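You operate a simulated robot arm through the tools that you are given. There is no shell and no other tool. Be economical: measure what you need, move in short steps, check, and stop when the job is done.

Carry out the task below with a simulated two-armed robot. There is one attempt and no reset: what you move stays moved.

## Task
Pick up the black box marked "supply" from the transfer table top with one hand, pass it to the other hand and put it on the top of the papers table. Take the blue top plug on the transfer table top and put it away on the top of the side stand. Put the purple top sensor on the transfer table top away on the worktop of the calibration bench. Take the grey test box on the transfer table top and put it away on the third shelf mat from the bottom of the near rack. Put the blue shock tag on the transfer table top away on the top of the former table. Open the seal drawer, put the seal box on the working end of the tube bench away in the inside of the seal drawer and shut the drawer again. Pull the divided drawer open. The order is free. Set down upright: black box, blue top plug, purple top sensor, grey test box, seal box.

It is judged by the outcome, as a careful person would: the job done as asked, and still so three seconds after it is handed in. It fails if anything else is knocked over, pushed out of place, dropped, spilled or broken. A push-on lid holds only when it is set on centred and level and pressed home; a screw cap is set on level and turned clockwise until tight.

## Robot
Two 7-joint arms with fingered hands on one trunk, on a base that drives. Base frame: it is fixed to the floor where the robot stands at the start and does not move with it; the origin is under the middle of the robot, x ahead of it, y to its left, z up; the surface under the hand at the start is at about z = 800. Lengths are in mm, angles in degrees, forces in N, time in s.
The left shoulder is at the start at [128, 187, 1003], the right one opposite. With the tool pointing down near the work surface each hand reaches from about 100 to 860 mm from the robot's upright axis, wherever it stands, measured 20 degrees to its own side. Places, roughly: black box [500, 0, 750]; blue shock tag (5x2x8 cm) [1700, -100, 800]; blue top plug (3x3x7 cm) [800, -300, 800]; divided drawer [-6700, 1900, 800]; grey test box [1000, 0, 750]; inside of the seal drawer [-7100, 2000, 700]; purple top sensor (5x5x10 cm) [1000, -200, 800]; seal box [1250, -2750, 750]; seal drawer [-7100, 1900, 800]; third shelf mat of the near rack [-2500, 1000, 1000]; top of the former table [-6800, -5600, 800]; top of the papers table (34x24 cm) [2760, -3900, 800]; top of the side stand [2700, 2000, 800]; worktop of the calibration bench [700, 1900, 800]. Payload 3.6 kg a hand.
The tool frame of a hand sits at the grasp point between the pads (the TCP): z along the fingers, y along the line on which they close. The tips reach 26 mm beyond it. The gripper opens to 88 mm. The gripper's body begins 30 mm behind the TCP. The gripper is a hand of 3 fingers: y runs from the thumb to the fingers, the wrist lies at [-17, -98, -164] in the tool frame, and closing takes about 1.5 s.
Orientation is told as [roll, pitch, yaw] about the base's x, y, z axes, in that order, counted from this pose: with the fingers straight down and the wrist toward the robot, the tool's x, y and z point along [0, 1, 0], [1, 0, 0] and [0, 0, -1] of the base frame.

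## Interface
- The arms move only by the tool step_arm. It takes "left_moves", "right_moves" or both (then of equal length, played together; a hand with none holds still); each is a list of rows, each a list of 7 numbers: the shift along the base's x, y, z in mm, then the turn, a rotation vector about the base's x, y, z in degrees, then the opening, from 0 (shut) to 1 (fully open). In form: [[x, y, z, wx, wy, wz, jaw], ...]. A call has 1 to 12 rows; each row is the pose to reach, as a shift and turn from the pose commanded when the call began. A row lasts 0.2 s, in which the tool goes at most 50 mm and 8.6 degrees; a call with a longer step from one row to the next is refused whole, and so is a gripper value outside its range. A pose out of reach is approached as far as the arm can. The call stops where the force on the tool passes 40 N (or 10 N more than at its start, if that is more) or the arm is blocked; 0.2 s more then pass. The fingers move at their own pace (about 153 mm/s each) and stop on an object; they squeeze with about 28 N. The grip force told is the motor's: it shows also when the fingers shut on nothing. Time passes only in rows, and 0.2 s behind the last, so rows that repeat a pose let the fingers close. The reply holds the time, the measured pose of the TCP, the force on the tool along the base axes, the opening and the grip force, in the units named above and with some noise, with the torque about the TCP (base axes, N m) and any sound that the robot's microphone picked up.
- Cameras (640 x 400 px; columns grow to the right, rows downward): "scene" is now at [270.3, -12.6, 954.2]; the picture's right is [-0.09, -1.00, 0.00], its down [0.06, -0.01, -1.00] and it looks along [0.99, -0.09, 0.06] (base axes); focal length 214 px, centre (320, 200). "left" rides on the left gripper at [-56, -80, -102] in its tool frame; the picture's right is [-0.73, -0.32, 0.60], its down [0.62, -0.67, 0.41] and it looks along [0.27, 0.68, 0.69] (tool axes); focal length 247 px, centre (320, 200). "right" rides on the right gripper at [56, -80, -102] in its tool frame; the picture's right is [-0.73, 0.32, -0.60], its down [-0.62, -0.66, 0.41] and it looks along [-0.27, 0.68, 0.69] (tool axes); focal length 247 px, centre (320, 200). There is no depth. A picture from a camera that has moved, and an enlarged one, comes with that camera's place and axes in the base frame and with its lens. The place of the scene camera against the robot may be out by one fixed shift of up to 18 mm in any direction.
- capture(camera): a new picture of that camera. The clock stands still meanwhile.
- move_column(by): slides the trunk up (or, below 0, down) by that many mm; the arms and the scene camera ride with it, the base frame stays. It gives what a move gives, with no picture.
- drive_base(legs): drives the robot by 1 to 6 legs, each [ahead, left, turn to the left] in mm, mm and degrees, along the robot's own axes; the way and the turn of a leg run together, so that a leg with both is an arc; at most 1500 mm and 180 degrees a leg. The arms and the cameras ride along, it lands a little off, and it stops where it bumps. It gives what a move gives.
- set_grasp(shape, hand): the hand has 3 fingers and takes this shape, open, in about a second: jaw (thumb against the fingers, like two jaws); tri (thumb and two fingers); tip (a fingertip pinch); poke (one finger out to press); point (the index stretched); flat (the hand flat); cup (the hand cupped); fist (a fist). The gripper value then closes the fingers along that shape, each until it touches; the sizes above hold for jaw. It gives what a move gives, with no picture.
- head_to(pan, tilt): turns the head with the scene camera to pan (to the left, within 60 degrees either way) and tilt (down, from -29 to 69), counted from straight ahead of the robot. It gives what a move gives.
- inspect(camera, box): a new picture of the part [left, top, right, bottom] of that camera's present view, enlarged. The clock stands still meanwhile.
- close_job(): hands the job in; it is judged then, once.

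Go step by step. Nothing tells you exact positions but the pictures and the camera data: compare them with the known pose of the tool, close in by small moves and look again before you grip or let go. The budget is 483 turns and 246 pictures, counting those below and the enlarged ones. Unless the task says otherwise, let go and move clear before handing in, and close with one line.

The tools are called by a JSON object that holds its "fn" and its "kwargs". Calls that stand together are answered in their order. step_arm: Moves the arms, as the interface text tells. Its arguments: {"type":"object","properties":{"left_moves":{"type":"array","items":{"type":"array","items":{"type":"number"}}},"right_moves":{"type":"array","items":{"type":"array","items":{"type":"number"}}}},"required":[]} The other tools are called the same way: move_column (by) slides the trunk up or down; set_grasp (shape, hand) gives the hand a shape; drive_base (legs) drives the base; head_to (pan, tilt) turns the head that bears the scene camera; capture (camera) takes a picture; inspect (camera, box) takes an enlarged picture of a part of a camera's view; close_job () hands the job in.

At the start:

```text
t: 0.0
left_position: [547.8, 163.9, 1087.3]
left_tcp_rot: [0.0, 0.0, 0.0]
left_ft_force: [0.5, -0.2, 0.8]
left_moment: [0.01, -0.01, 0.0]
left_finger_gap: 87.6
left_grasp_force: 0.1
left_shape: jaw
right_position: [498.8, -277.7, 1044.5]
right_tcp_rot: [-0.1, 0.0, -0.2]
right_ft_force: [0.0, -0.4, 0.2]
right_moment: [0.02, -0.01, -0.01]
right_finger_gap: 87.8
right_grasp_force: 0.0
right_shape: jaw
trunk travel left (down, up): [-150.0, 607.0]
robot x, y, heading: [4.1, 0.7, -0.2]
head pan, tilt: [-5.4, -3.7]
```

scene: 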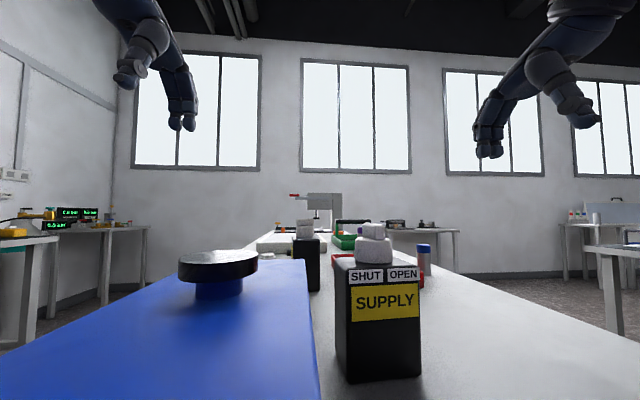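
right: 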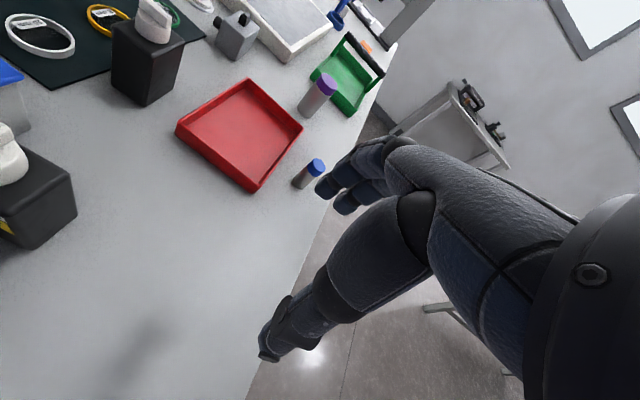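
left: 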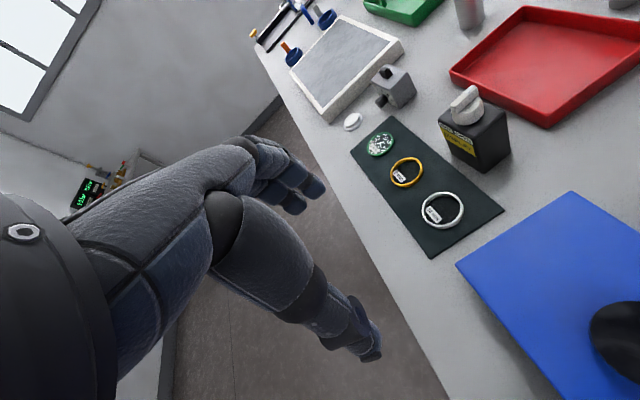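

I see the transfer table ahead with the black "supply" box close, a second black box behind it, and the blue plug on the right. I'll tilt the head down to get a better view.

{"fn": "head_to", "kwargs": {"pan": 0, "tilt": 35}}

{"fn": "capture", "kwargs": {"camera": "scene"}}

```text
t: 1.1
left_position: [547.7, 163.3, 1088.0]
left_tcp_rot: [0.0, -0.1, 0.0]
left_ft_force: [-0.5, 0.2, 0.4]
left_moment: [0.0, -0.02, 0.04]
left_finger_gap: 87.6
left_grasp_force: 0.1
left_shape: jaw
right_position: [499.1, -278.0, 1043.6]
right_tcp_rot: [-0.1, 0.0, 0.0]
right_ft_force: [0.0, -1.1, -0.4]
right_moment: [-0.01, -0.03, 0.0]
right_finger_gap: 87.6
right_grasp_force: 0.0
right_shape: jaw
trunk travel left (down, up): [-150.0, 607.0]
robot x, y, heading: [0.1, -0.2, 0.1]
head pan, tilt: [0.0, 35.0]
```

```text
242 pictures are left
camera scene: at [270.6, -4.2, 892.4], right [0.0, -1.0, 0.0], down [-0.57, 0.0, -0.82], along [0.82, 0.0, -0.57], focal length 214 px, centre (320, 200)
```

scene: 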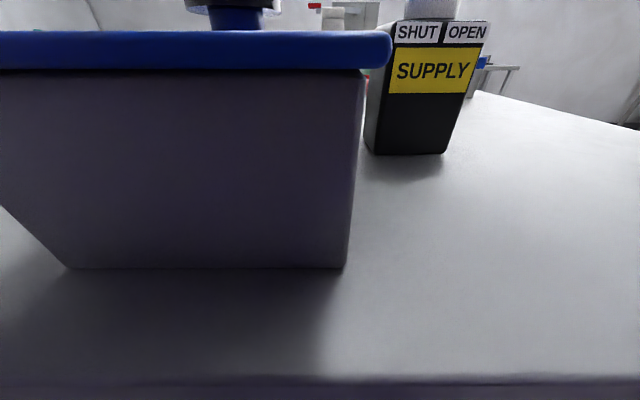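

The camera is low and a blue-lidded bin blocks the left part of the view. I'll raise the trunk for an overview.

{"fn": "move_column", "kwargs": {"by": 500}}

{"fn": "capture", "kwargs": {"camera": "scene"}}

```text
refused: 500 is not a number from -400 to 400
```

```text
241 pictures are left
camera scene: at [270.6, -4.2, 892.4], right [0.0, -1.0, 0.0], down [-0.57, 0.0, -0.82], along [0.82, 0.0, -0.57], focal length 214 px, centre (320, 200)
```

scene: 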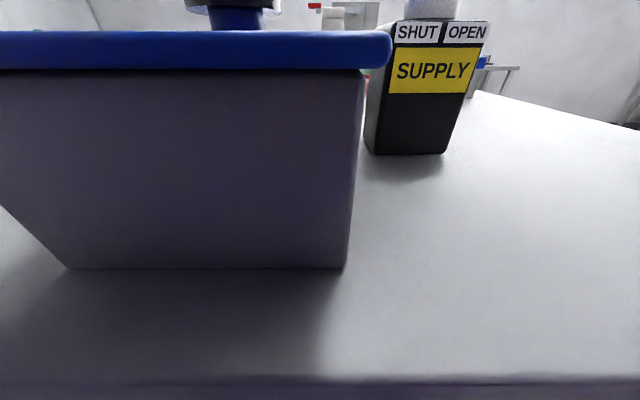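

The lift was too large for one call. I'll raise by 400.

{"fn": "move_column", "kwargs": {"by": 400}}

{"fn": "capture", "kwargs": {"camera": "scene"}}

```text
t: 4.9
left_position: [547.1, 163.0, 1488.4]
left_tcp_rot: [0.0, 0.0, 0.1]
left_ft_force: [0.9, -0.2, 0.3]
left_moment: [0.0, -0.01, 0.02]
left_finger_gap: 88.0
left_grasp_force: 0.1
left_shape: jaw
right_position: [498.8, -277.8, 1445.0]
right_tcp_rot: [0.0, 0.1, 0.0]
right_ft_force: [0.5, 0.6, 0.9]
right_moment: [0.01, 0.02, 0.0]
right_finger_gap: 87.6
right_grasp_force: 0.1
right_shape: jaw
trunk travel left (down, up): [-550.0, 207.0]
robot x, y, heading: [-1.3, -1.6, -0.2]
head pan, tilt: [0.0, 35.0]
```

```text
240 pictures are left
camera scene: at [217.8, -4.3, 1320.5], right [0.0, -1.0, 0.0], down [-0.57, 0.0, -0.82], along [0.82, 0.0, -0.57], focal length 214 px, centre (320, 200)
```

scene: 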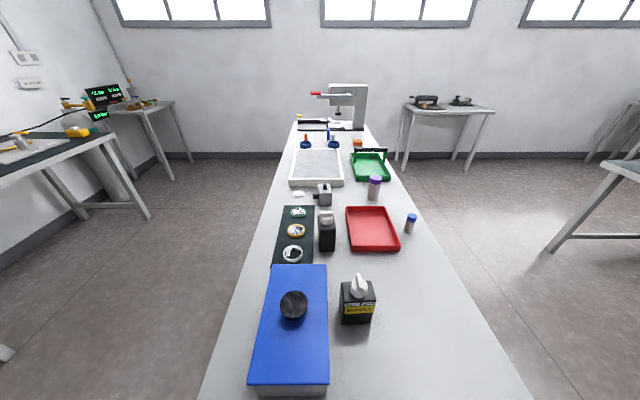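

From here I can place most things. The supply box is near (470,-90), the plug near (770,-320), the sensor near (965,-234) and the grey test box near (930,-25). I'll zoom into the far end to find the shock tag.

{"fn": "inspect", "kwargs": {"camera": "scene", "box": [260, 70, 420, 170]}}

{"fn": "inspect", "kwargs": {"camera": "scene", "box": [240, 160, 440, 285]}}

{"fn": "inspect", "kwargs": {"camera": "scene", "box": [220, 250, 420, 400]}}

```text
4.00 times, centred on (340, 120) of scene
camera zoom: at [217.8, -4.3, 1320.5], right [0.0, -1.0, 0.0], down [-0.57, 0.0, -0.82], along [0.82, 0.0, -0.57], focal length 858 px, centre (240, 520)
```

zoom: 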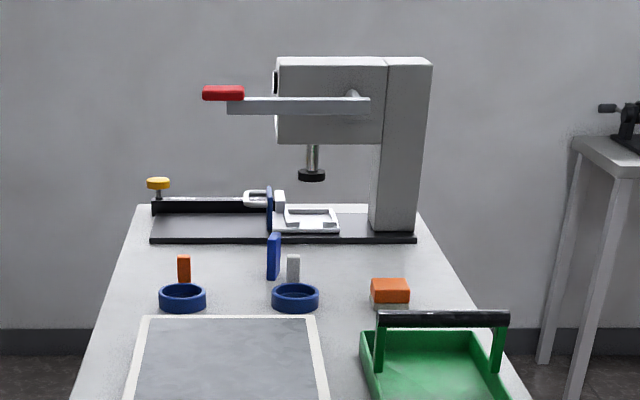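

```text
3.20 times, centred on (340, 222) of scene
camera zoom: at [217.8, -4.3, 1320.5], right [0.0, -1.0, 0.0], down [-0.57, 0.0, -0.82], along [0.82, 0.0, -0.57], focal length 686 px, centre (256, 128)
```

zoom: 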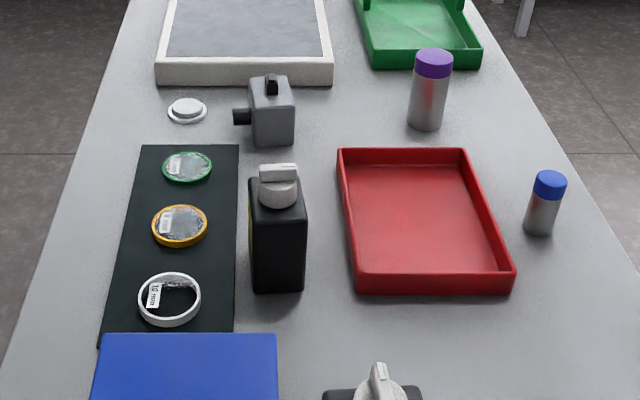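

```text
2.67 times, centred on (320, 325) of scene
camera zoom: at [217.8, -4.3, 1320.5], right [0.0, -1.0, 0.0], down [-0.57, 0.0, -0.82], along [0.82, 0.0, -0.57], focal length 572 px, centre (320, -133)
```

zoom: 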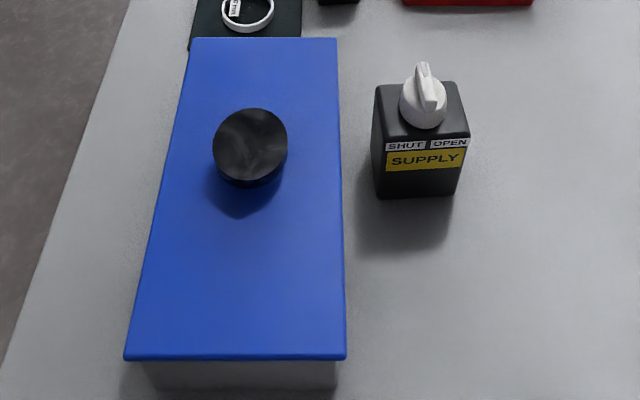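

The shock tag is the thin upright blue plate near (1715,-60). Before touching anything I'll survey the room from high up by turning in place.

{"fn": "head_to", "kwargs": {"pan": 60, "tilt": 20}}

{"fn": "capture", "kwargs": {"camera": "scene"}}

{"fn": "head_to", "kwargs": {"pan": -60, "tilt": 20}}

{"fn": "capture", "kwargs": {"camera": "scene"}}

```text
t: 6.2
left_position: [547.8, 163.3, 1487.8]
left_tcp_rot: [0.0, 0.0, 0.0]
left_ft_force: [-0.4, -0.6, 0.3]
left_moment: [-0.02, -0.01, 0.01]
left_finger_gap: 87.5
left_grasp_force: 0.0
left_shape: jaw
right_position: [498.9, -277.6, 1444.5]
right_tcp_rot: [0.0, 0.1, 0.0]
right_ft_force: [0.6, 0.5, 0.4]
right_moment: [0.0, -0.01, 0.0]
right_finger_gap: 87.7
right_grasp_force: 0.0
right_shape: jaw
trunk travel left (down, up): [-550.0, 207.0]
robot x, y, heading: [-2.1, 4.8, 0.1]
head pan, tilt: [60.0, 20.0]
```

```text
236 pictures are left
camera scene: at [176.2, 76.4, 1344.4], right [0.87, -0.5, 0.0], down [-0.17, -0.3, -0.94], along [0.47, 0.81, -0.34], focal length 214 px, centre (320, 200)
```

scene: 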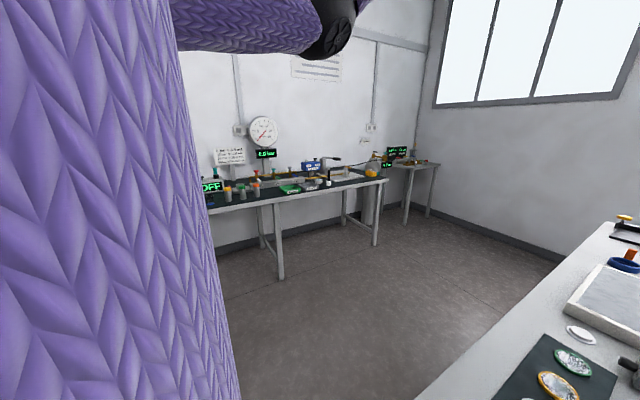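

```text
t: 8.2
left_position: [546.9, 162.8, 1487.3]
left_tcp_rot: [0.0, 0.0, 0.0]
left_ft_force: [-0.3, -0.4, -0.2]
left_moment: [-0.03, 0.0, 0.01]
left_finger_gap: 87.8
left_grasp_force: 0.1
left_shape: jaw
right_position: [499.8, -276.1, 1445.6]
right_tcp_rot: [-0.1, 0.0, -0.1]
right_ft_force: [0.1, -0.4, 0.0]
right_moment: [-0.02, -0.02, -0.02]
right_finger_gap: 87.6
right_grasp_force: 0.1
right_shape: jaw
trunk travel left (down, up): [-550.0, 207.0]
robot x, y, heading: [-0.6, 0.0, 0.0]
head pan, tilt: [-60.0, 20.0]
```

```text
235 pictures are left
camera scene: at [176.2, -84.9, 1344.4], right [-0.87, -0.5, 0.0], down [-0.17, 0.3, -0.94], along [0.47, -0.81, -0.34], focal length 214 px, centre (320, 200)
```

scene: 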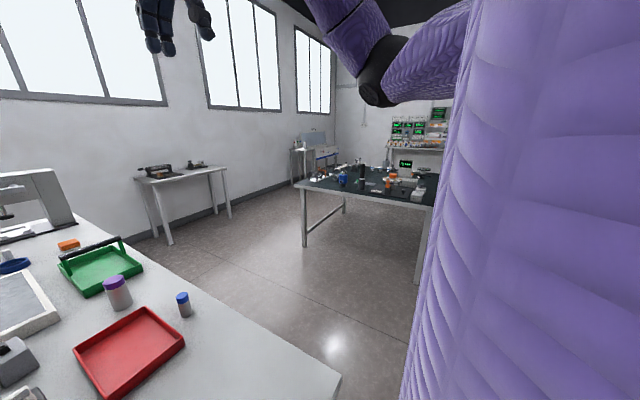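

The transfer table spans roughly x 295–2050 and y -400–213, so I'll work from its right side, which is in easy reach. I'm driving to about (870,-750), facing +y.

{"fn": "drive_base", "kwargs": {"legs": [[0, -780, 0], [870, 0, 0], [0, 0, 90]]}}

{"fn": "head_to", "kwargs": {"pan": 0, "tilt": 50}}

{"fn": "capture", "kwargs": {"camera": "scene"}}

```text
t: 20.5
left_position: [722.9, -238.0, 1487.3]
left_tcp_rot: [0.1, 0.0, 90.4]
left_ft_force: [0.3, -0.6, -0.5]
left_moment: [-0.01, -0.02, -0.01]
left_finger_gap: 87.6
left_grasp_force: 0.0
left_shape: jaw
right_position: [1164.8, -283.9, 1444.1]
right_tcp_rot: [0.0, 0.0, 90.4]
right_ft_force: [0.0, 0.7, -0.4]
right_moment: [-0.02, 0.01, -0.01]
right_finger_gap: 87.7
right_grasp_force: 0.1
right_shape: jaw
trunk travel left (down, up): [-550.0, 207.0]
robot x, y, heading: [891.9, -786.3, 90.2]
head pan, tilt: [-60.0, 20.0]
```

```text
t: 21.8
left_position: [724.2, -237.2, 1488.5]
left_tcp_rot: [0.0, 0.0, 90.3]
left_ft_force: [-0.7, 0.5, 0.7]
left_moment: [0.01, 0.0, 0.01]
left_finger_gap: 87.9
left_grasp_force: 0.0
left_shape: jaw
right_position: [1164.2, -285.0, 1445.0]
right_tcp_rot: [-0.1, -0.1, 90.4]
right_ft_force: [0.6, 0.7, 0.1]
right_moment: [-0.02, -0.03, 0.01]
right_finger_gap: 87.8
right_grasp_force: 0.1
right_shape: jaw
trunk travel left (down, up): [-550.0, 207.0]
robot x, y, heading: [893.1, -785.3, 90.3]
head pan, tilt: [0.0, 50.0]
```

```text
234 pictures are left
camera scene: at [885.5, -578.4, 1298.9], right [1.0, 0.01, 0.0], down [0.0, -0.77, -0.64], along [0.0, 0.64, -0.77], focal length 214 px, centre (320, 200)
```

scene: 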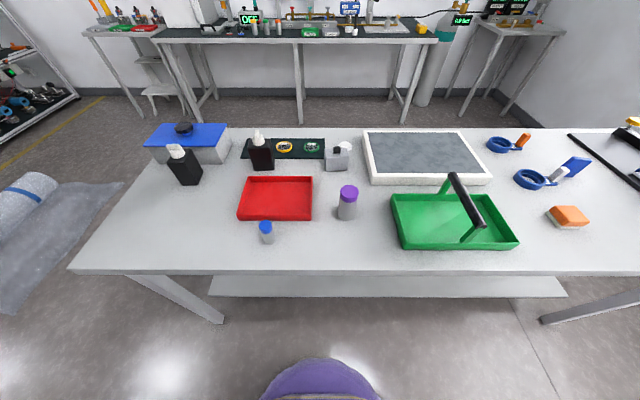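

The plug is at about (755,-310) and the sensor at about (963,-230). I'll lower the trunk and bring each hand above its target.

{"fn": "step_arm", "kwargs": {"left_moves": [[7, -15, 0, 0, 0, 0, 1], [14, -30, 0, 0, 0, 0, 1], [21, -45, 0, 0, 0, 0, 1], [28, -60, 0, 0, 0, 0, 1], [32, -73, 0, 0, 0, 0, 1]], "right_moves": [[-40, 11, 0, 0, 0, 0, 1], [-80, 22, 0, 0, 0, 0, 1], [-120, 33, 0, 0, 0, 0, 1], [-160, 44, 0, 0, 0, 0, 1], [-201, 55, 0, 0, 0, 0, 1]]}}

{"fn": "move_column", "kwargs": {"by": -390}}

{"fn": "capture", "kwargs": {"camera": "left"}}

{"fn": "capture", "kwargs": {"camera": "right"}}

```text
t: 23.0
left_position: [754.3, -311.5, 1488.0]
left_tcp_rot: [-0.1, 0.0, 90.4]
left_ft_force: [0.1, -1.1, 0.0]
left_moment: [0.0, 0.0, -0.01]
left_finger_gap: 87.9
left_grasp_force: 0.1
left_shape: jaw
right_position: [963.7, -226.2, 1444.5]
right_tcp_rot: [-0.2, 0.0, 90.3]
right_ft_force: [0.0, 0.1, -0.1]
right_moment: [0.01, -0.01, -0.03]
right_finger_gap: 87.6
right_grasp_force: 0.2
right_shape: jaw
trunk travel left (down, up): [-550.0, 207.0]
robot x, y, heading: [891.1, -786.6, 90.5]
head pan, tilt: [0.0, 50.0]
```

```text
t: 26.8
left_position: [754.7, -311.0, 1098.7]
left_tcp_rot: [0.0, 0.1, 90.4]
left_ft_force: [-0.6, -0.5, 0.2]
left_moment: [0.02, -0.01, 0.0]
left_finger_gap: 87.7
left_grasp_force: 0.0
left_shape: jaw
right_position: [963.3, -229.1, 1054.8]
right_tcp_rot: [0.0, 0.0, 90.3]
right_ft_force: [-0.3, -0.6, -0.5]
right_moment: [0.0, 0.0, 0.02]
right_finger_gap: 87.6
right_grasp_force: 0.1
right_shape: jaw
trunk travel left (down, up): [-160.0, 597.0]
robot x, y, heading: [889.9, -790.8, 90.5]
head pan, tilt: [0.0, 50.0]
```

```text
233 pictures are left
camera left: at [813.2, -391.6, 1199.5], right [0.74, -0.31, -0.6], down [-0.62, -0.67, -0.41], along [-0.27, 0.67, -0.69], focal length 247 px, centre (320, 200)
```

left: 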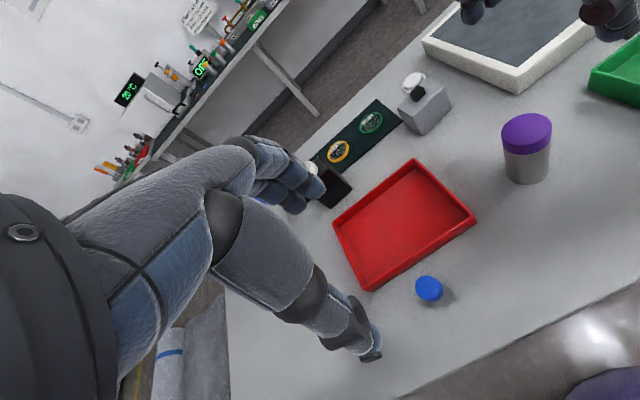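

```text
232 pictures are left
camera right: at [907.2, -308.9, 1157.1], right [0.73, 0.32, 0.6], down [0.63, -0.66, -0.41], along [0.26, 0.68, -0.69], focal length 247 px, centre (320, 200)
```

right: 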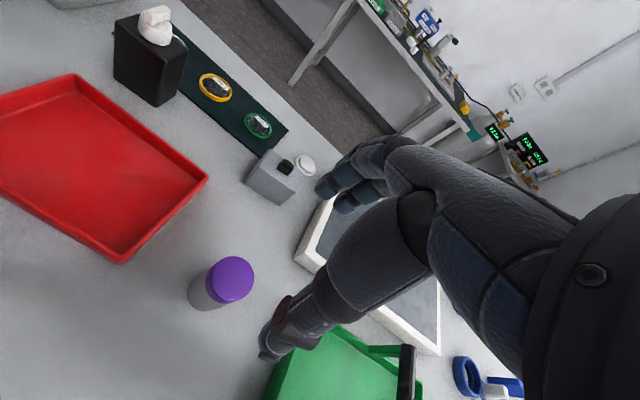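

The refined positions are plug (764,-304) and sensor (957,-224). I'll descend partway with the fingers partly closed, to clear the red tray, and check again.

{"fn": "step_arm", "kwargs": {"left_moves": [[3, 2, -40, 0, 0, 0, 0.75], [6, 4, -80, 0, 0, 0, 0.75], [9, 7, -120, 0, 0, 0, 0.75], [9, 7, -160, 0, 0, 0, 0.75], [9, 7, -190, 0, 0, 0, 0.75]], "right_moves": [[-2, 2, -30, 0, 0, 0, 1], [-4, 4, -60, 0, 0, 0, 1], [-6, 5, -90, 0, 0, 0, 1], [-6, 5, -110, 0, 0, 0, 1], [-6, 5, -120, 0, 0, 0, 1]]}}

{"fn": "capture", "kwargs": {"camera": "left"}}

{"fn": "capture", "kwargs": {"camera": "right"}}

```text
t: 28.0
left_position: [765.2, -303.6, 905.8]
left_tcp_rot: [0.1, 0.1, 90.4]
left_ft_force: [-0.2, -0.6, 0.1]
left_moment: [0.06, 0.01, -0.01]
left_finger_gap: 66.1
left_grasp_force: 0.0
left_shape: jaw
right_position: [958.0, -223.2, 930.8]
right_tcp_rot: [0.0, 0.3, 90.5]
right_ft_force: [-0.6, -1.0, -0.3]
right_moment: [0.04, -0.05, -0.01]
right_finger_gap: 87.8
right_grasp_force: 0.0
right_shape: jaw
trunk travel left (down, up): [-160.0, 597.0]
robot x, y, heading: [892.7, -786.6, 90.4]
head pan, tilt: [0.0, 50.0]
```

```text
231 pictures are left
camera left: at [822.3, -383.6, 1007.2], right [0.74, -0.32, -0.6], down [-0.62, -0.67, -0.41], along [-0.27, 0.67, -0.69], focal length 247 px, centre (320, 200)
```

left: 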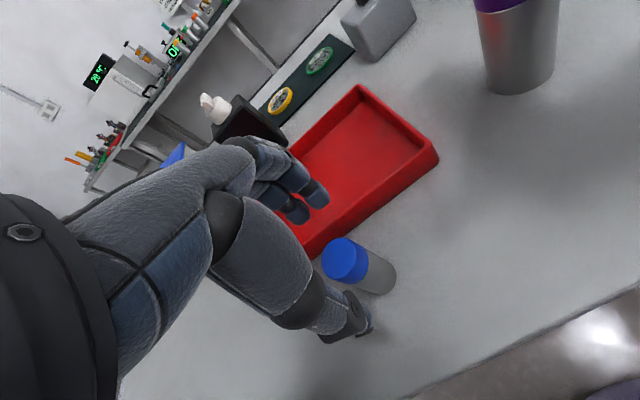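

```text
230 pictures are left
camera right: at [900.9, -302.4, 1033.1], right [0.73, 0.33, 0.6], down [0.63, -0.66, -0.41], along [0.26, 0.68, -0.69], focal length 247 px, centre (320, 200)
```

right: 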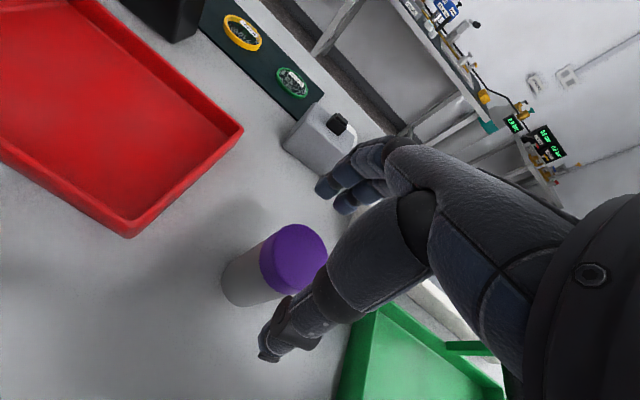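

The estimates hold. The tray rim is at y≈-262, so I'll narrow the left opening, offset it a bit toward me, then descend and close both hands.

{"fn": "step_arm", "kwargs": {"left_moves": [[1, -6, 0, 0, 0, 0, 0.62], [1, -6, -20, 0, 0, 0, 0.62], [1, -6, -40, 0, 0, 0, 0.62], [1, -6, -56, 0, 0, 0, 0.62], [1, -6, -56, 0, 0, 0, 0.62]], "right_moves": [[-4, -2, -10, 0, 0, 0, 1], [-4, -2, -20, 0, 0, 0, 1], [-4, -2, -35, 0, 0, 0, 1], [-4, -2, -50, 0, 0, 0, 1], [-4, -2, -54, 0, 0, 0, 1]]}}

{"fn": "capture", "kwargs": {"camera": "left"}}

{"fn": "capture", "kwargs": {"camera": "right"}}

```text
t: 29.2
left_position: [766.0, -309.9, 850.8]
left_tcp_rot: [0.0, 0.0, 90.4]
left_ft_force: [0.0, -0.8, 0.0]
left_moment: [0.01, -0.01, 0.0]
left_finger_gap: 55.1
left_grasp_force: 0.0
left_shape: jaw
right_position: [953.6, -224.7, 879.7]
right_tcp_rot: [0.0, 0.0, 90.3]
right_ft_force: [-0.7, 0.2, -0.7]
right_moment: [0.0, -0.01, 0.02]
right_finger_gap: 87.8
right_grasp_force: 0.1
right_shape: jaw
trunk travel left (down, up): [-160.0, 597.0]
robot x, y, heading: [890.2, -784.1, 90.4]
head pan, tilt: [0.0, 50.0]
```

```text
229 pictures are left
camera left: at [823.5, -389.2, 953.4], right [0.74, -0.31, -0.6], down [-0.62, -0.67, -0.41], along [-0.27, 0.67, -0.69], focal length 247 px, centre (320, 200)
```

left: 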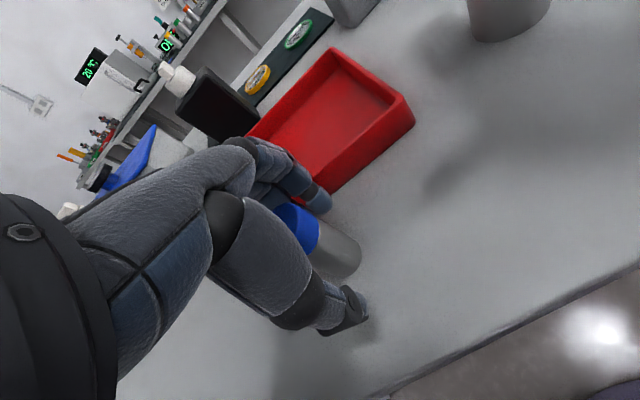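

```text
228 pictures are left
camera right: at [897.3, -305.1, 982.4], right [0.73, 0.32, 0.6], down [0.63, -0.66, -0.41], along [0.26, 0.68, -0.69], focal length 247 px, centre (320, 200)
```

right: 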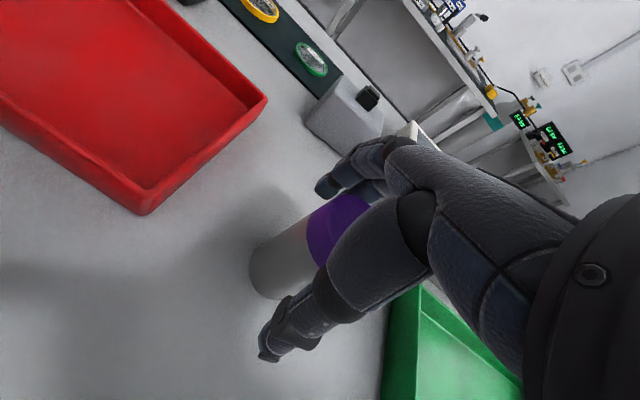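

Both objects sit between thumb and fingers, so I'm closing both hands.

{"fn": "step_arm", "kwargs": {"left_moves": [[0, 0, 0, 0, 0, 0, 0.4], [0, 0, 0, 0, 0, 0, 0.2], [0, 0, 0, 0, 0, 0, 0], [0, 0, 0, 0, 0, 0, 0], [0, 0, 0, 0, 0, 0, 0], [0, 0, 0, 0, 0, 0, 0], [0, 0, 0, 0, 0, 0, 0], [0, 0, 0, 0, 0, 0, 0]], "right_moves": [[0, 0, 0, 0, 0, 0, 0.7], [0, 0, 0, 0, 0, 0, 0.4], [0, 0, 0, 0, 0, 0, 0], [0, 0, 0, 0, 0, 0, 0], [0, 0, 0, 0, 0, 0, 0], [0, 0, 0, 0, 0, 0, 0], [0, 0, 0, 0, 0, 0, 0], [0, 0, 0, 0, 0, 0, 0]]}}

{"fn": "step_arm", "kwargs": {"left_moves": [[0, 0, 20, 0, 0, 0, 0], [0, 0, 50, 0, 0, 0, 0], [0, 0, 90, 0, 0, 0, 0], [0, 0, 130, 0, 0, 0, 0]], "right_moves": [[0, 0, 20, 0, 0, 0, 0], [0, 0, 50, 0, 0, 0, 0], [0, 0, 90, 0, 0, 0, 0], [0, 0, 130, 0, 0, 0, 0]]}}

{"fn": "capture", "kwargs": {"camera": "left"}}

{"fn": "capture", "kwargs": {"camera": "right"}}

```text
t: 31.0
left_position: [766.6, -308.6, 851.3]
left_tcp_rot: [0.0, 0.1, 90.3]
left_ft_force: [0.2, -0.7, -0.3]
left_moment: [0.01, 0.03, 0.01]
left_finger_gap: 18.9
left_grasp_force: 28.0
left_shape: jaw
right_position: [954.1, -224.9, 880.2]
right_tcp_rot: [0.1, 0.0, 90.4]
right_ft_force: [1.2, -1.4, 1.3]
right_moment: [-0.05, -0.09, 0.07]
right_finger_gap: 34.2
right_grasp_force: 28.2
right_shape: jaw
trunk travel left (down, up): [-160.0, 597.0]
robot x, y, heading: [890.8, -784.2, 90.3]
head pan, tilt: [0.0, 50.0]
```

```text
t: 32.0
left_position: [764.4, -310.0, 981.8]
left_tcp_rot: [0.0, 0.0, 90.3]
left_ft_force: [0.5, 0.6, -4.2]
left_moment: [0.01, -0.02, 0.01]
left_finger_gap: 18.3
left_grasp_force: 28.3
left_shape: jaw
right_position: [955.0, -226.6, 1010.5]
right_tcp_rot: [0.0, 0.0, 90.4]
right_ft_force: [0.7, -0.1, -4.2]
right_moment: [0.04, 0.0, -0.01]
right_finger_gap: 34.1
right_grasp_force: 28.2
right_shape: jaw
trunk travel left (down, up): [-160.0, 597.0]
robot x, y, heading: [888.4, -781.7, 90.4]
head pan, tilt: [0.0, 50.0]
```

```text
227 pictures are left
camera left: at [822.7, -390.5, 1083.6], right [0.74, -0.31, -0.6], down [-0.62, -0.67, -0.41], along [-0.27, 0.67, -0.69], focal length 247 px, centre (320, 200)
```

left: 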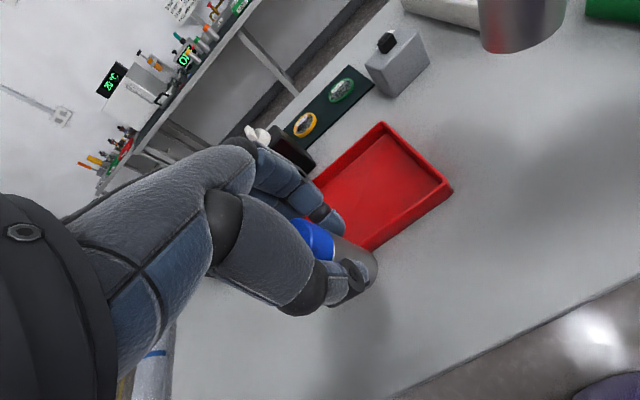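

```text
226 pictures are left
camera right: at [898.3, -306.2, 1111.4], right [0.73, 0.32, 0.6], down [0.63, -0.66, -0.41], along [0.26, 0.68, -0.69], focal length 247 px, centre (320, 200)
```

right: 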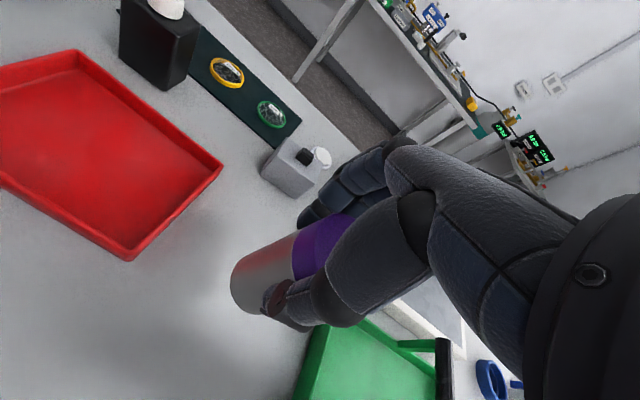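

Both are held firmly. I'll raise the trunk and drive around the near end of the table toward the calibration bench.

{"fn": "move_column", "kwargs": {"by": 300}}

{"fn": "drive_base", "kwargs": {"legs": [[-120, 0, 0], [0, 1190, 0], [1500, 0, 0], [350, 0, 0], [0, -900, 0]]}}

{"fn": "head_to", "kwargs": {"pan": 0, "tilt": 38}}

{"fn": "capture", "kwargs": {"camera": "scene"}}

```text
t: 35.0
left_position: [766.0, -308.7, 1280.7]
left_tcp_rot: [0.1, 0.1, 90.5]
left_ft_force: [0.2, 0.2, -3.4]
left_moment: [0.01, 0.0, 0.02]
left_finger_gap: 18.4
left_grasp_force: 28.3
left_shape: jaw
right_position: [953.7, -224.4, 1309.5]
right_tcp_rot: [-0.1, 0.1, 90.2]
right_ft_force: [0.1, -0.3, -4.8]
right_moment: [0.08, 0.02, -0.07]
right_finger_gap: 34.3
right_grasp_force: 28.1
right_shape: jaw
trunk travel left (down, up): [-460.0, 297.0]
robot x, y, heading: [887.6, -784.2, 90.2]
head pan, tilt: [0.0, 50.0]
```

```text
t: 54.9
left_position: [487.0, 1371.7, 1280.9]
left_tcp_rot: [0.0, 0.2, 88.9]
left_ft_force: [0.8, 0.2, -2.9]
left_moment: [0.02, 0.0, 0.02]
left_finger_gap: 18.6
left_grasp_force: 27.9
left_shape: jaw
right_position: [677.2, 1450.7, 1310.3]
right_tcp_rot: [0.1, 0.2, 88.9]
right_ft_force: [-0.5, 0.6, -4.5]
right_moment: [0.03, 0.02, 0.02]
right_finger_gap: 34.1
right_grasp_force: 27.9
right_shape: jaw
trunk travel left (down, up): [-460.0, 297.0]
robot x, y, heading: [599.1, 891.0, 89.0]
head pan, tilt: [0.0, 50.0]
```

```text
t: 55.7
left_position: [487.2, 1370.9, 1281.5]
left_tcp_rot: [0.0, 0.1, 88.9]
left_ft_force: [0.0, -0.6, -3.9]
left_moment: [0.0, -0.03, -0.01]
left_finger_gap: 18.6
left_grasp_force: 27.6
left_shape: jaw
right_position: [675.5, 1451.0, 1310.5]
right_tcp_rot: [0.1, 0.1, 88.8]
right_ft_force: [0.0, -0.2, -4.5]
right_moment: [0.07, 0.0, 0.04]
right_finger_gap: 34.0
right_grasp_force: 28.2
right_shape: jaw
trunk travel left (down, up): [-460.0, 297.0]
robot x, y, heading: [601.2, 895.2, 88.7]
head pan, tilt: [0.0, 38.0]
```

```text
225 pictures are left
camera scene: at [600.1, 1114.6, 1222.7], right [1.0, -0.02, 0.0], down [-0.01, -0.62, -0.79], along [0.02, 0.79, -0.62], focal length 214 px, centre (320, 200)
```

scene: 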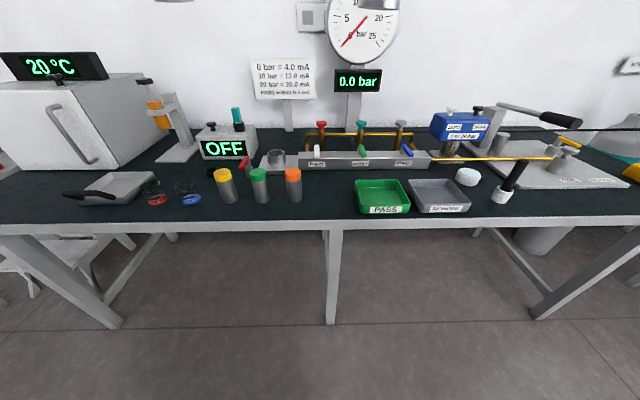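

There's a free spot between the orange sensor and the PASS tray at about (632,1660). I'll move closer and bring the right hand above it.

{"fn": "drive_base", "kwargs": {"legs": [[150, 0, 1]]}}

{"fn": "move_column", "kwargs": {"by": -250}}

{"fn": "capture", "kwargs": {"camera": "right"}}

{"fn": "capture", "kwargs": {"camera": "scene"}}

```text
t: 57.1
left_position: [481.8, 1523.8, 1280.8]
left_tcp_rot: [0.0, 0.2, 89.7]
left_ft_force: [0.3, 0.4, -3.0]
left_moment: [0.03, -0.03, 0.0]
left_finger_gap: 18.6
left_grasp_force: 28.4
left_shape: jaw
right_position: [671.7, 1606.4, 1309.7]
right_tcp_rot: [0.0, 0.1, 89.7]
right_ft_force: [0.7, -0.2, -4.4]
right_moment: [0.06, 0.0, -0.01]
right_finger_gap: 33.9
right_grasp_force: 27.8
right_shape: jaw
trunk travel left (down, up): [-460.0, 297.0]
robot x, y, heading: [603.1, 1046.8, 89.6]
head pan, tilt: [0.0, 38.0]
```

```text
t: 59.6
left_position: [481.6, 1521.9, 1032.1]
left_tcp_rot: [0.0, 0.0, 89.7]
left_ft_force: [0.6, -1.2, -2.4]
left_moment: [0.05, 0.0, -0.02]
left_finger_gap: 18.4
left_grasp_force: 28.4
left_shape: jaw
right_position: [671.1, 1604.3, 1061.0]
right_tcp_rot: [0.0, 0.1, 89.7]
right_ft_force: [-0.4, -0.3, -3.7]
right_moment: [0.07, -0.02, -0.01]
right_finger_gap: 34.0
right_grasp_force: 28.3
right_shape: jaw
trunk travel left (down, up): [-210.0, 547.0]
robot x, y, heading: [604.0, 1047.7, 89.6]
head pan, tilt: [0.0, 38.0]
```

```text
224 pictures are left
camera right: at [613.7, 1525.0, 1163.0], right [0.74, 0.31, 0.6], down [0.62, -0.67, -0.41], along [0.27, 0.67, -0.69], focal length 247 px, centre (320, 200)
```

right: 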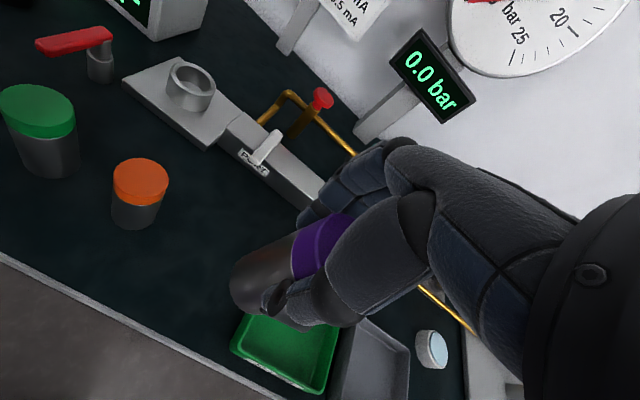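

```text
223 pictures are left
camera scene: at [599.2, 1302.2, 953.8], right [1.0, -0.01, 0.0], down [0.0, -0.62, -0.79], along [0.0, 0.79, -0.62], focal length 214 px, centre (320, 200)
```

scene: 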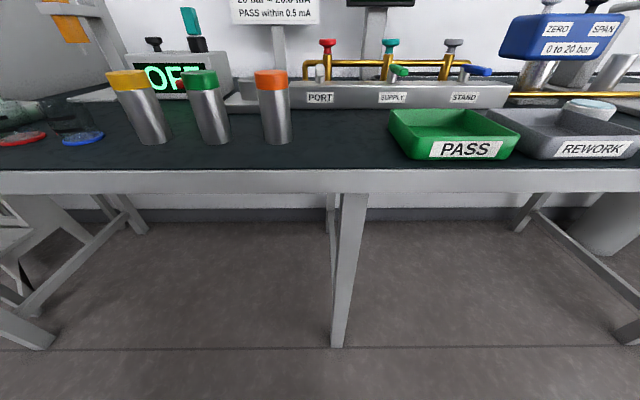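

The spot at (638,1640) is clear on both sides. I'll move over it and descend to just above the surface.

{"fn": "step_arm", "kwargs": {"right_moves": [[-16, 18, 0, 0, 0, 0, 0], [-33, 36, -10, 0, 0, 0, 0], [-33, 36, -50, 0, 0, 0, 0], [-33, 36, -90, 0, 0, 0, 0], [-33, 36, -130, 0, 0, 0, 0], [-33, 36, -160, 0, 0, 0, 0], [-33, 36, -170, 0, 0, 0, 0]]}}

{"fn": "capture", "kwargs": {"camera": "right"}}

{"fn": "capture", "kwargs": {"camera": "scene"}}

```text
t: 61.2
left_position: [484.2, 1522.4, 1032.0]
left_tcp_rot: [0.1, 0.2, 89.6]
left_ft_force: [0.5, 0.3, -3.2]
left_moment: [0.03, 0.02, -0.01]
left_finger_gap: 18.8
left_grasp_force: 27.4
left_shape: jaw
right_position: [637.0, 1640.6, 890.7]
right_tcp_rot: [-0.1, -0.1, 89.7]
right_ft_force: [-0.7, 0.0, -4.0]
right_moment: [0.03, 0.02, 0.02]
right_finger_gap: 33.8
right_grasp_force: 28.2
right_shape: jaw
trunk travel left (down, up): [-210.0, 547.0]
robot x, y, heading: [603.8, 1046.9, 89.8]
head pan, tilt: [0.0, 38.0]
```

```text
222 pictures are left
camera right: at [580.2, 1561.4, 992.5], right [0.74, 0.32, 0.6], down [0.62, -0.67, -0.41], along [0.27, 0.67, -0.69], focal length 247 px, centre (320, 200)
```

right: 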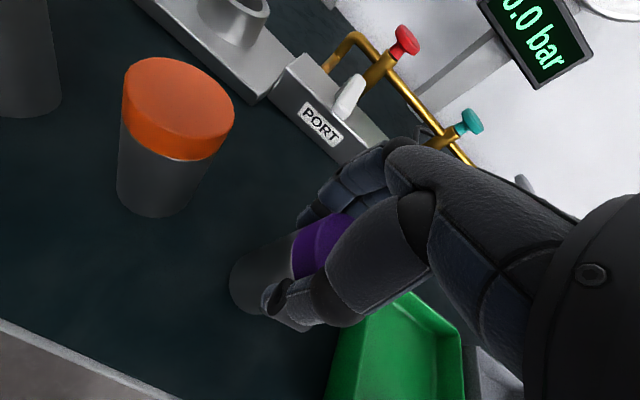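

```text
221 pictures are left
camera scene: at [599.2, 1302.5, 953.6], right [1.0, -0.01, 0.0], down [0.0, -0.62, -0.79], along [0.0, 0.79, -0.62], focal length 214 px, centre (320, 200)
```

scene: 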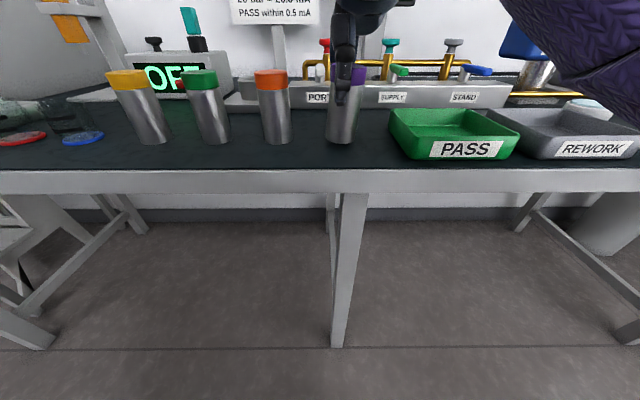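

Now I'll lower in small steps until contact. The call stops if the force rises.

{"fn": "step_arm", "kwargs": {"right_moves": [[0, 0, -4, 0, 0, 0, 0], [0, 0, -7, 0, 0, 0, 0], [0, 0, -9, 0, 0, 0, 0], [0, 0, -10, 0, 0, 0, 0], [0, 0, -11, 0, 0, 0, 0]]}}

```text
t: 62.4
left_position: [481.5, 1521.1, 1032.3]
left_tcp_rot: [-0.1, -0.1, 89.7]
left_ft_force: [0.1, 0.0, -3.7]
left_moment: [0.05, 0.01, 0.01]
left_finger_gap: 18.5
left_grasp_force: 28.0
left_shape: jaw
right_position: [636.9, 1640.2, 881.6]
right_tcp_rot: [0.0, -0.2, 89.7]
right_ft_force: [-3.0, 2.0, 9.4]
right_moment: [-0.05, 0.0, 0.01]
right_finger_gap: 34.2
right_grasp_force: 28.0
right_shape: jaw
trunk travel left (down, up): [-210.0, 547.0]
robot x, y, heading: [599.9, 1045.8, 89.7]
head pan, tilt: [0.0, 38.0]
```

It's in contact with the worktop. I'll release slowly and rise.

{"fn": "step_arm", "kwargs": {"right_moves": [[0, 0, 1, 0, 0, 0, 0.5], [0, 0, 1, 0, 0, 0, 0.8], [0, 0, 1, 0, 0, 0, 1], [0, 0, 1, 0, 0, 0, 1], [0, 0, 20, 0, 0, 0, 1], [0, 0, 50, 0, 0, 0, 1], [0, 0, 100, 0, 0, 0, 1], [0, 0, 150, 0, 0, 0, 1], [30, -30, 180, 0, 0, 0, 1]]}}

{"fn": "capture", "kwargs": {"camera": "right"}}

```text
refused: row 9 steps farther than a row can; nothing moved
```

```text
220 pictures are left
camera right: at [579.9, 1560.2, 982.9], right [0.74, 0.31, 0.6], down [0.62, -0.67, -0.41], along [0.27, 0.68, -0.68], focal length 247 px, centre (320, 200)
```

right: 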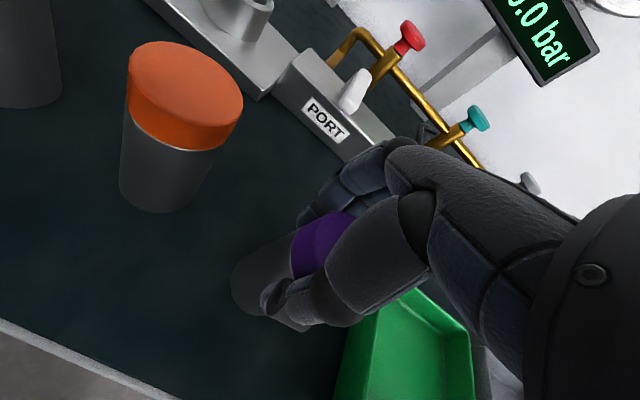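

The last step was slightly too long, so I'll repeat with smaller steps.

{"fn": "step_arm", "kwargs": {"right_moves": [[0, 0, 1, 0, 0, 0, 0.5], [0, 0, 1, 0, 0, 0, 0.8], [0, 0, 1, 0, 0, 0, 1], [0, 0, 1, 0, 0, 0, 1], [0, 0, 20, 0, 0, 0, 1], [0, 0, 50, 0, 0, 0, 1], [0, 0, 95, 0, 0, 0, 1], [0, 0, 140, 0, 0, 0, 1], [0, 0, 180, 0, 0, 0, 1]]}}

{"fn": "capture", "kwargs": {"camera": "right"}}

```text
t: 64.4
left_position: [482.7, 1522.0, 1030.9]
left_tcp_rot: [0.0, -0.1, 89.7]
left_ft_force: [0.4, -0.3, -2.5]
left_moment: [0.03, -0.03, -0.01]
left_finger_gap: 18.6
left_grasp_force: 27.6
left_shape: jaw
right_position: [636.9, 1641.2, 1062.0]
right_tcp_rot: [-0.1, 0.0, 89.7]
right_ft_force: [-1.2, 0.1, 0.0]
right_moment: [0.02, -0.03, 0.03]
right_finger_gap: 87.8
right_grasp_force: 0.1
right_shape: jaw
trunk travel left (down, up): [-210.0, 547.0]
robot x, y, heading: [604.2, 1045.4, 89.4]
head pan, tilt: [0.0, 38.0]
```

```text
219 pictures are left
camera right: at [580.0, 1562.0, 1163.3], right [0.74, 0.32, 0.6], down [0.62, -0.67, -0.41], along [0.27, 0.67, -0.69], focal length 247 px, centre (320, 200)
```

right: 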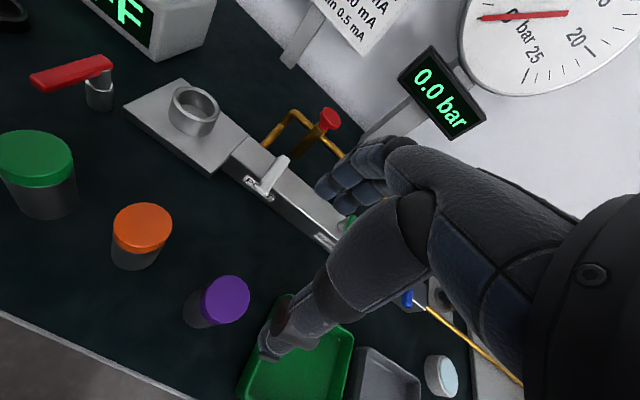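

The sensor stands upright on the bench. Next I'll drive to the side stand with the plug.

{"fn": "move_column", "kwargs": {"by": 250}}

{"fn": "drive_base", "kwargs": {"legs": [[-100, 0, 0.4], [0, -1500, 0], [0, -530, 0]]}}

{"fn": "capture", "kwargs": {"camera": "scene"}}

```text
t: 67.0
left_position: [482.2, 1521.7, 1281.0]
left_tcp_rot: [0.0, 0.1, 89.7]
left_ft_force: [-0.6, 0.7, -3.7]
left_moment: [0.01, -0.05, 0.01]
left_finger_gap: 18.8
left_grasp_force: 27.9
left_shape: jaw
right_position: [637.9, 1640.9, 1307.8]
right_tcp_rot: [0.0, 0.1, 89.8]
right_ft_force: [-0.5, -0.4, 0.2]
right_moment: [0.0, -0.01, 0.0]
right_finger_gap: 87.7
right_grasp_force: 0.0
right_shape: jaw
trunk travel left (down, up): [-460.0, 297.0]
robot x, y, heading: [603.9, 1044.7, 89.8]
head pan, tilt: [0.0, 38.0]
```

```text
t: 77.8
left_position: [2488.4, 1460.9, 1281.5]
left_tcp_rot: [0.0, 0.1, 91.9]
left_ft_force: [0.6, 0.0, -3.0]
left_moment: [0.0, -0.01, -0.02]
left_finger_gap: 18.7
left_grasp_force: 27.9
left_shape: jaw
right_position: [2639.8, 1584.4, 1309.3]
right_tcp_rot: [-0.1, -0.1, 92.0]
right_ft_force: [0.6, -0.1, -0.1]
right_moment: [0.01, 0.0, 0.04]
right_finger_gap: 87.8
right_grasp_force: 0.0
right_shape: jaw
trunk travel left (down, up): [-460.0, 297.0]
robot x, y, heading: [2628.0, 992.3, 92.0]
head pan, tilt: [0.0, 38.0]
```

```text
218 pictures are left
camera scene: at [2614.1, 1210.4, 1222.8], right [1.0, 0.03, 0.0], down [0.02, -0.62, -0.79], along [-0.03, 0.79, -0.62], focal length 214 px, centre (320, 200)
```

scene: 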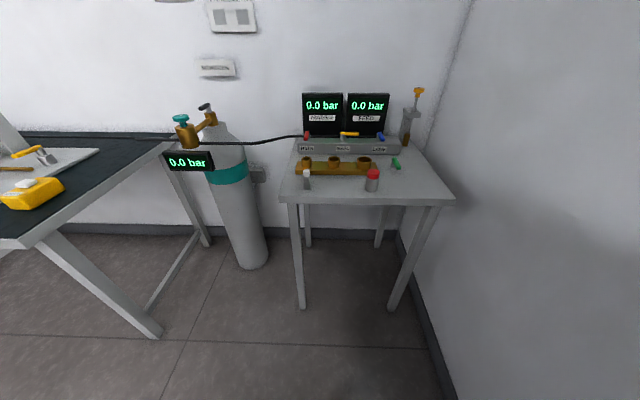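

The side stand has a free spot between the white plug and the red-topped item, near (2660,1812). I'll tuck the right hand back, drive closer and look again.

{"fn": "step_arm", "kwargs": {"right_moves": [[30, -40, 0, 0, 0, 0, 1], [60, -80, 0, 0, 0, 0, 1], [90, -120, 0, 0, 0, 0, 1], [120, -160, 0, 0, 0, 0, 1], [140, -200, 0, 0, 0, 0, 1]]}}

{"fn": "drive_base", "kwargs": {"legs": [[280, 0, -2]]}}

{"fn": "move_column", "kwargs": {"by": -200}}

{"fn": "capture", "kwargs": {"camera": "left"}}

{"fn": "capture", "kwargs": {"camera": "scene"}}

```text
t: 79.0
left_position: [2488.3, 1459.3, 1282.0]
left_tcp_rot: [0.0, 0.1, 92.0]
left_ft_force: [0.0, 0.5, -2.7]
left_moment: [0.03, 0.0, -0.03]
left_finger_gap: 18.7
left_grasp_force: 28.5
left_shape: jaw
right_position: [2777.6, 1383.4, 1307.9]
right_tcp_rot: [-0.2, 0.2, 91.9]
right_ft_force: [0.1, -0.4, -0.7]
right_moment: [-0.01, 0.01, -0.01]
right_finger_gap: 87.8
right_grasp_force: 0.0
right_shape: jaw
trunk travel left (down, up): [-460.0, 297.0]
robot x, y, heading: [2625.6, 989.4, 92.0]
head pan, tilt: [0.0, 38.0]
```

```text
t: 81.0
left_position: [2498.9, 1747.1, 1280.3]
left_tcp_rot: [0.0, 0.0, 90.0]
left_ft_force: [-0.3, 0.2, -3.3]
left_moment: [0.0, 0.03, -0.01]
left_finger_gap: 18.6
left_grasp_force: 27.8
left_shape: jaw
right_position: [2785.4, 1663.7, 1306.7]
right_tcp_rot: [-0.1, 0.1, 90.0]
right_ft_force: [-0.4, 0.0, -0.9]
right_moment: [-0.03, 0.0, 0.02]
right_finger_gap: 87.7
right_grasp_force: 0.1
right_shape: jaw
trunk travel left (down, up): [-460.0, 297.0]
robot x, y, heading: [2620.7, 1275.1, 89.8]
head pan, tilt: [0.0, 38.0]
```

```text
t: 83.2
left_position: [2498.5, 1745.7, 1081.6]
left_tcp_rot: [0.0, 0.0, 90.0]
left_ft_force: [-0.4, 0.6, -3.6]
left_moment: [0.03, 0.0, -0.01]
left_finger_gap: 18.6
left_grasp_force: 28.1
left_shape: jaw
right_position: [2786.2, 1661.7, 1108.0]
right_tcp_rot: [-0.1, 0.0, 90.1]
right_ft_force: [-0.2, -0.5, 0.9]
right_moment: [-0.03, -0.03, -0.01]
right_finger_gap: 87.7
right_grasp_force: 0.1
right_shape: jaw
trunk travel left (down, up): [-260.0, 497.0]
robot x, y, heading: [2620.2, 1272.4, 90.1]
head pan, tilt: [0.0, 38.0]
```

```text
217 pictures are left
camera left: at [2555.7, 1666.0, 1183.3], right [0.73, -0.32, -0.6], down [-0.62, -0.66, -0.41], along [-0.27, 0.68, -0.69], focal length 247 px, centre (320, 200)
```

left: 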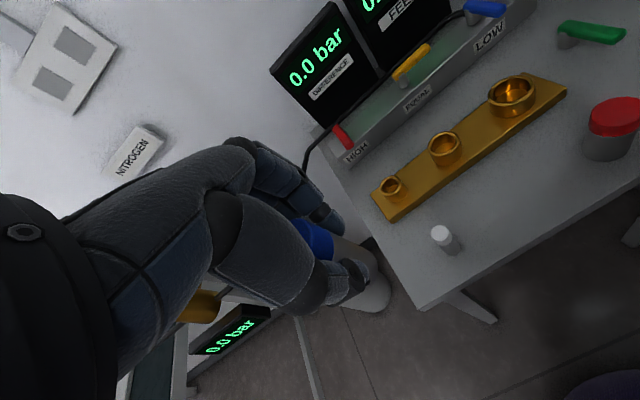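

```text
216 pictures are left
camera scene: at [2616.7, 1518.0, 1008.7], right [1.0, 0.0, 0.0], down [0.0, -0.62, -0.79], along [0.0, 0.79, -0.62], focal length 214 px, centre (320, 200)
```

scene: 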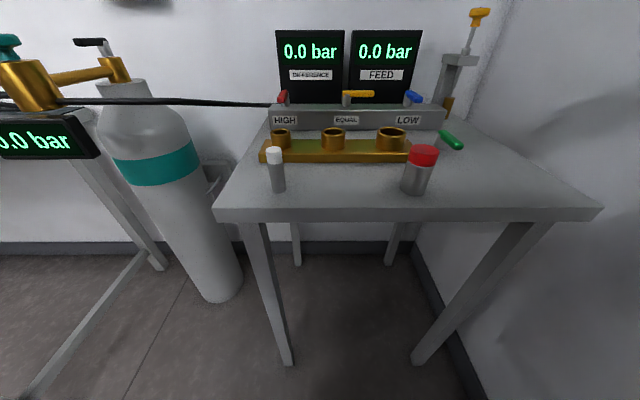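

The target spot is (2654,1802), with ~60 mm clear front and back. I'll move the left hand over and descend.

{"fn": "step_arm", "kwargs": {"left_moves": [[31, 11, 0, 0, 0, 0, 0], [62, 22, 0, 0, 0, 0, 0], [93, 33, 0, 0, 0, 0, 0], [124, 44, 0, 0, 0, 0, 0], [155, 56, 0, 0, 0, 0, 0], [155, 56, -45, 0, 0, 0, 0], [155, 56, -90, 0, 0, 0, 0], [155, 56, -135, 0, 0, 0, 0], [155, 56, -175, 0, 0, 0, 0], [155, 56, -205, 0, 0, 0, 0], [155, 56, -217, 0, 0, 0, 0]]}}

{"fn": "capture", "kwargs": {"camera": "left"}}

{"fn": "capture", "kwargs": {"camera": "scene"}}

```text
t: 85.6
left_position: [2654.6, 1804.4, 863.2]
left_tcp_rot: [0.1, 0.0, 90.0]
left_ft_force: [0.2, 0.4, -2.7]
left_moment: [0.03, 0.02, 0.0]
left_finger_gap: 18.3
left_grasp_force: 27.4
left_shape: jaw
right_position: [2786.4, 1661.3, 1106.8]
right_tcp_rot: [-0.1, 0.0, 90.1]
right_ft_force: [-0.7, -0.2, 0.1]
right_moment: [-0.04, 0.0, -0.02]
right_finger_gap: 87.7
right_grasp_force: 0.1
right_shape: jaw
trunk travel left (down, up): [-260.0, 497.0]
robot x, y, heading: [2624.3, 1274.7, 90.1]
head pan, tilt: [0.0, 38.0]
```

```text
215 pictures are left
camera left: at [2711.9, 1723.9, 964.5], right [0.73, -0.32, -0.6], down [-0.62, -0.67, -0.41], along [-0.27, 0.68, -0.69], focal length 247 px, centre (320, 200)
```

left: 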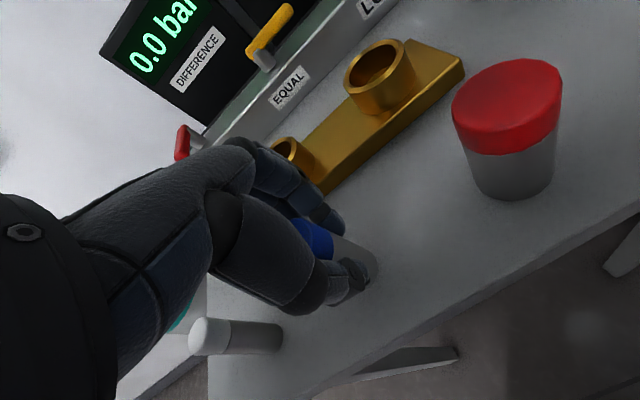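

```text
214 pictures are left
camera scene: at [2616.8, 1518.3, 1008.5], right [1.0, 0.0, 0.0], down [0.0, -0.62, -0.79], along [0.0, 0.79, -0.62], focal length 214 px, centre (320, 200)
```

scene: 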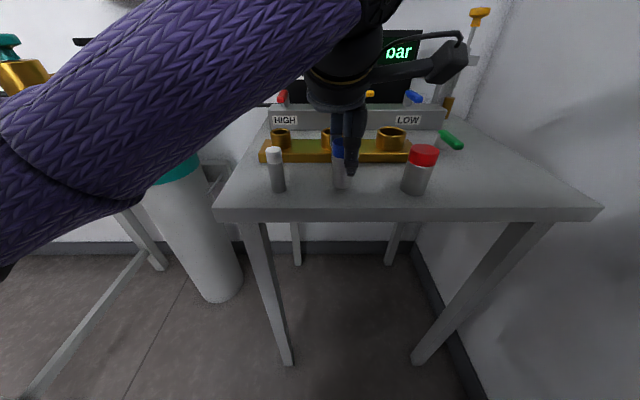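

The placement is well centred between its neighbours. Lowering to contact.

{"fn": "step_arm", "kwargs": {"left_moves": [[0, 0, -5, 0, 0, 0, 0], [0, 0, -8, 0, 0, 0, 0], [0, 0, -10, 0, 0, 0, 0], [0, 0, -11, 0, 0, 0, 0], [0, 0, -12, 0, 0, 0, 0]]}}

```text
t: 86.8
left_position: [2654.3, 1802.2, 850.8]
left_tcp_rot: [0.0, 0.0, 90.0]
left_ft_force: [0.1, 0.4, -1.7]
left_moment: [0.01, 0.0, -0.05]
left_finger_gap: 18.7
left_grasp_force: 28.1
left_shape: jaw
right_position: [2787.3, 1661.1, 1108.8]
right_tcp_rot: [0.0, -0.1, 90.1]
right_ft_force: [-0.3, 0.6, 0.8]
right_moment: [0.02, 0.0, -0.01]
right_finger_gap: 87.4
right_grasp_force: 0.1
right_shape: jaw
trunk travel left (down, up): [-260.0, 497.0]
robot x, y, heading: [2619.6, 1270.8, 89.9]
head pan, tilt: [0.0, 38.0]
```

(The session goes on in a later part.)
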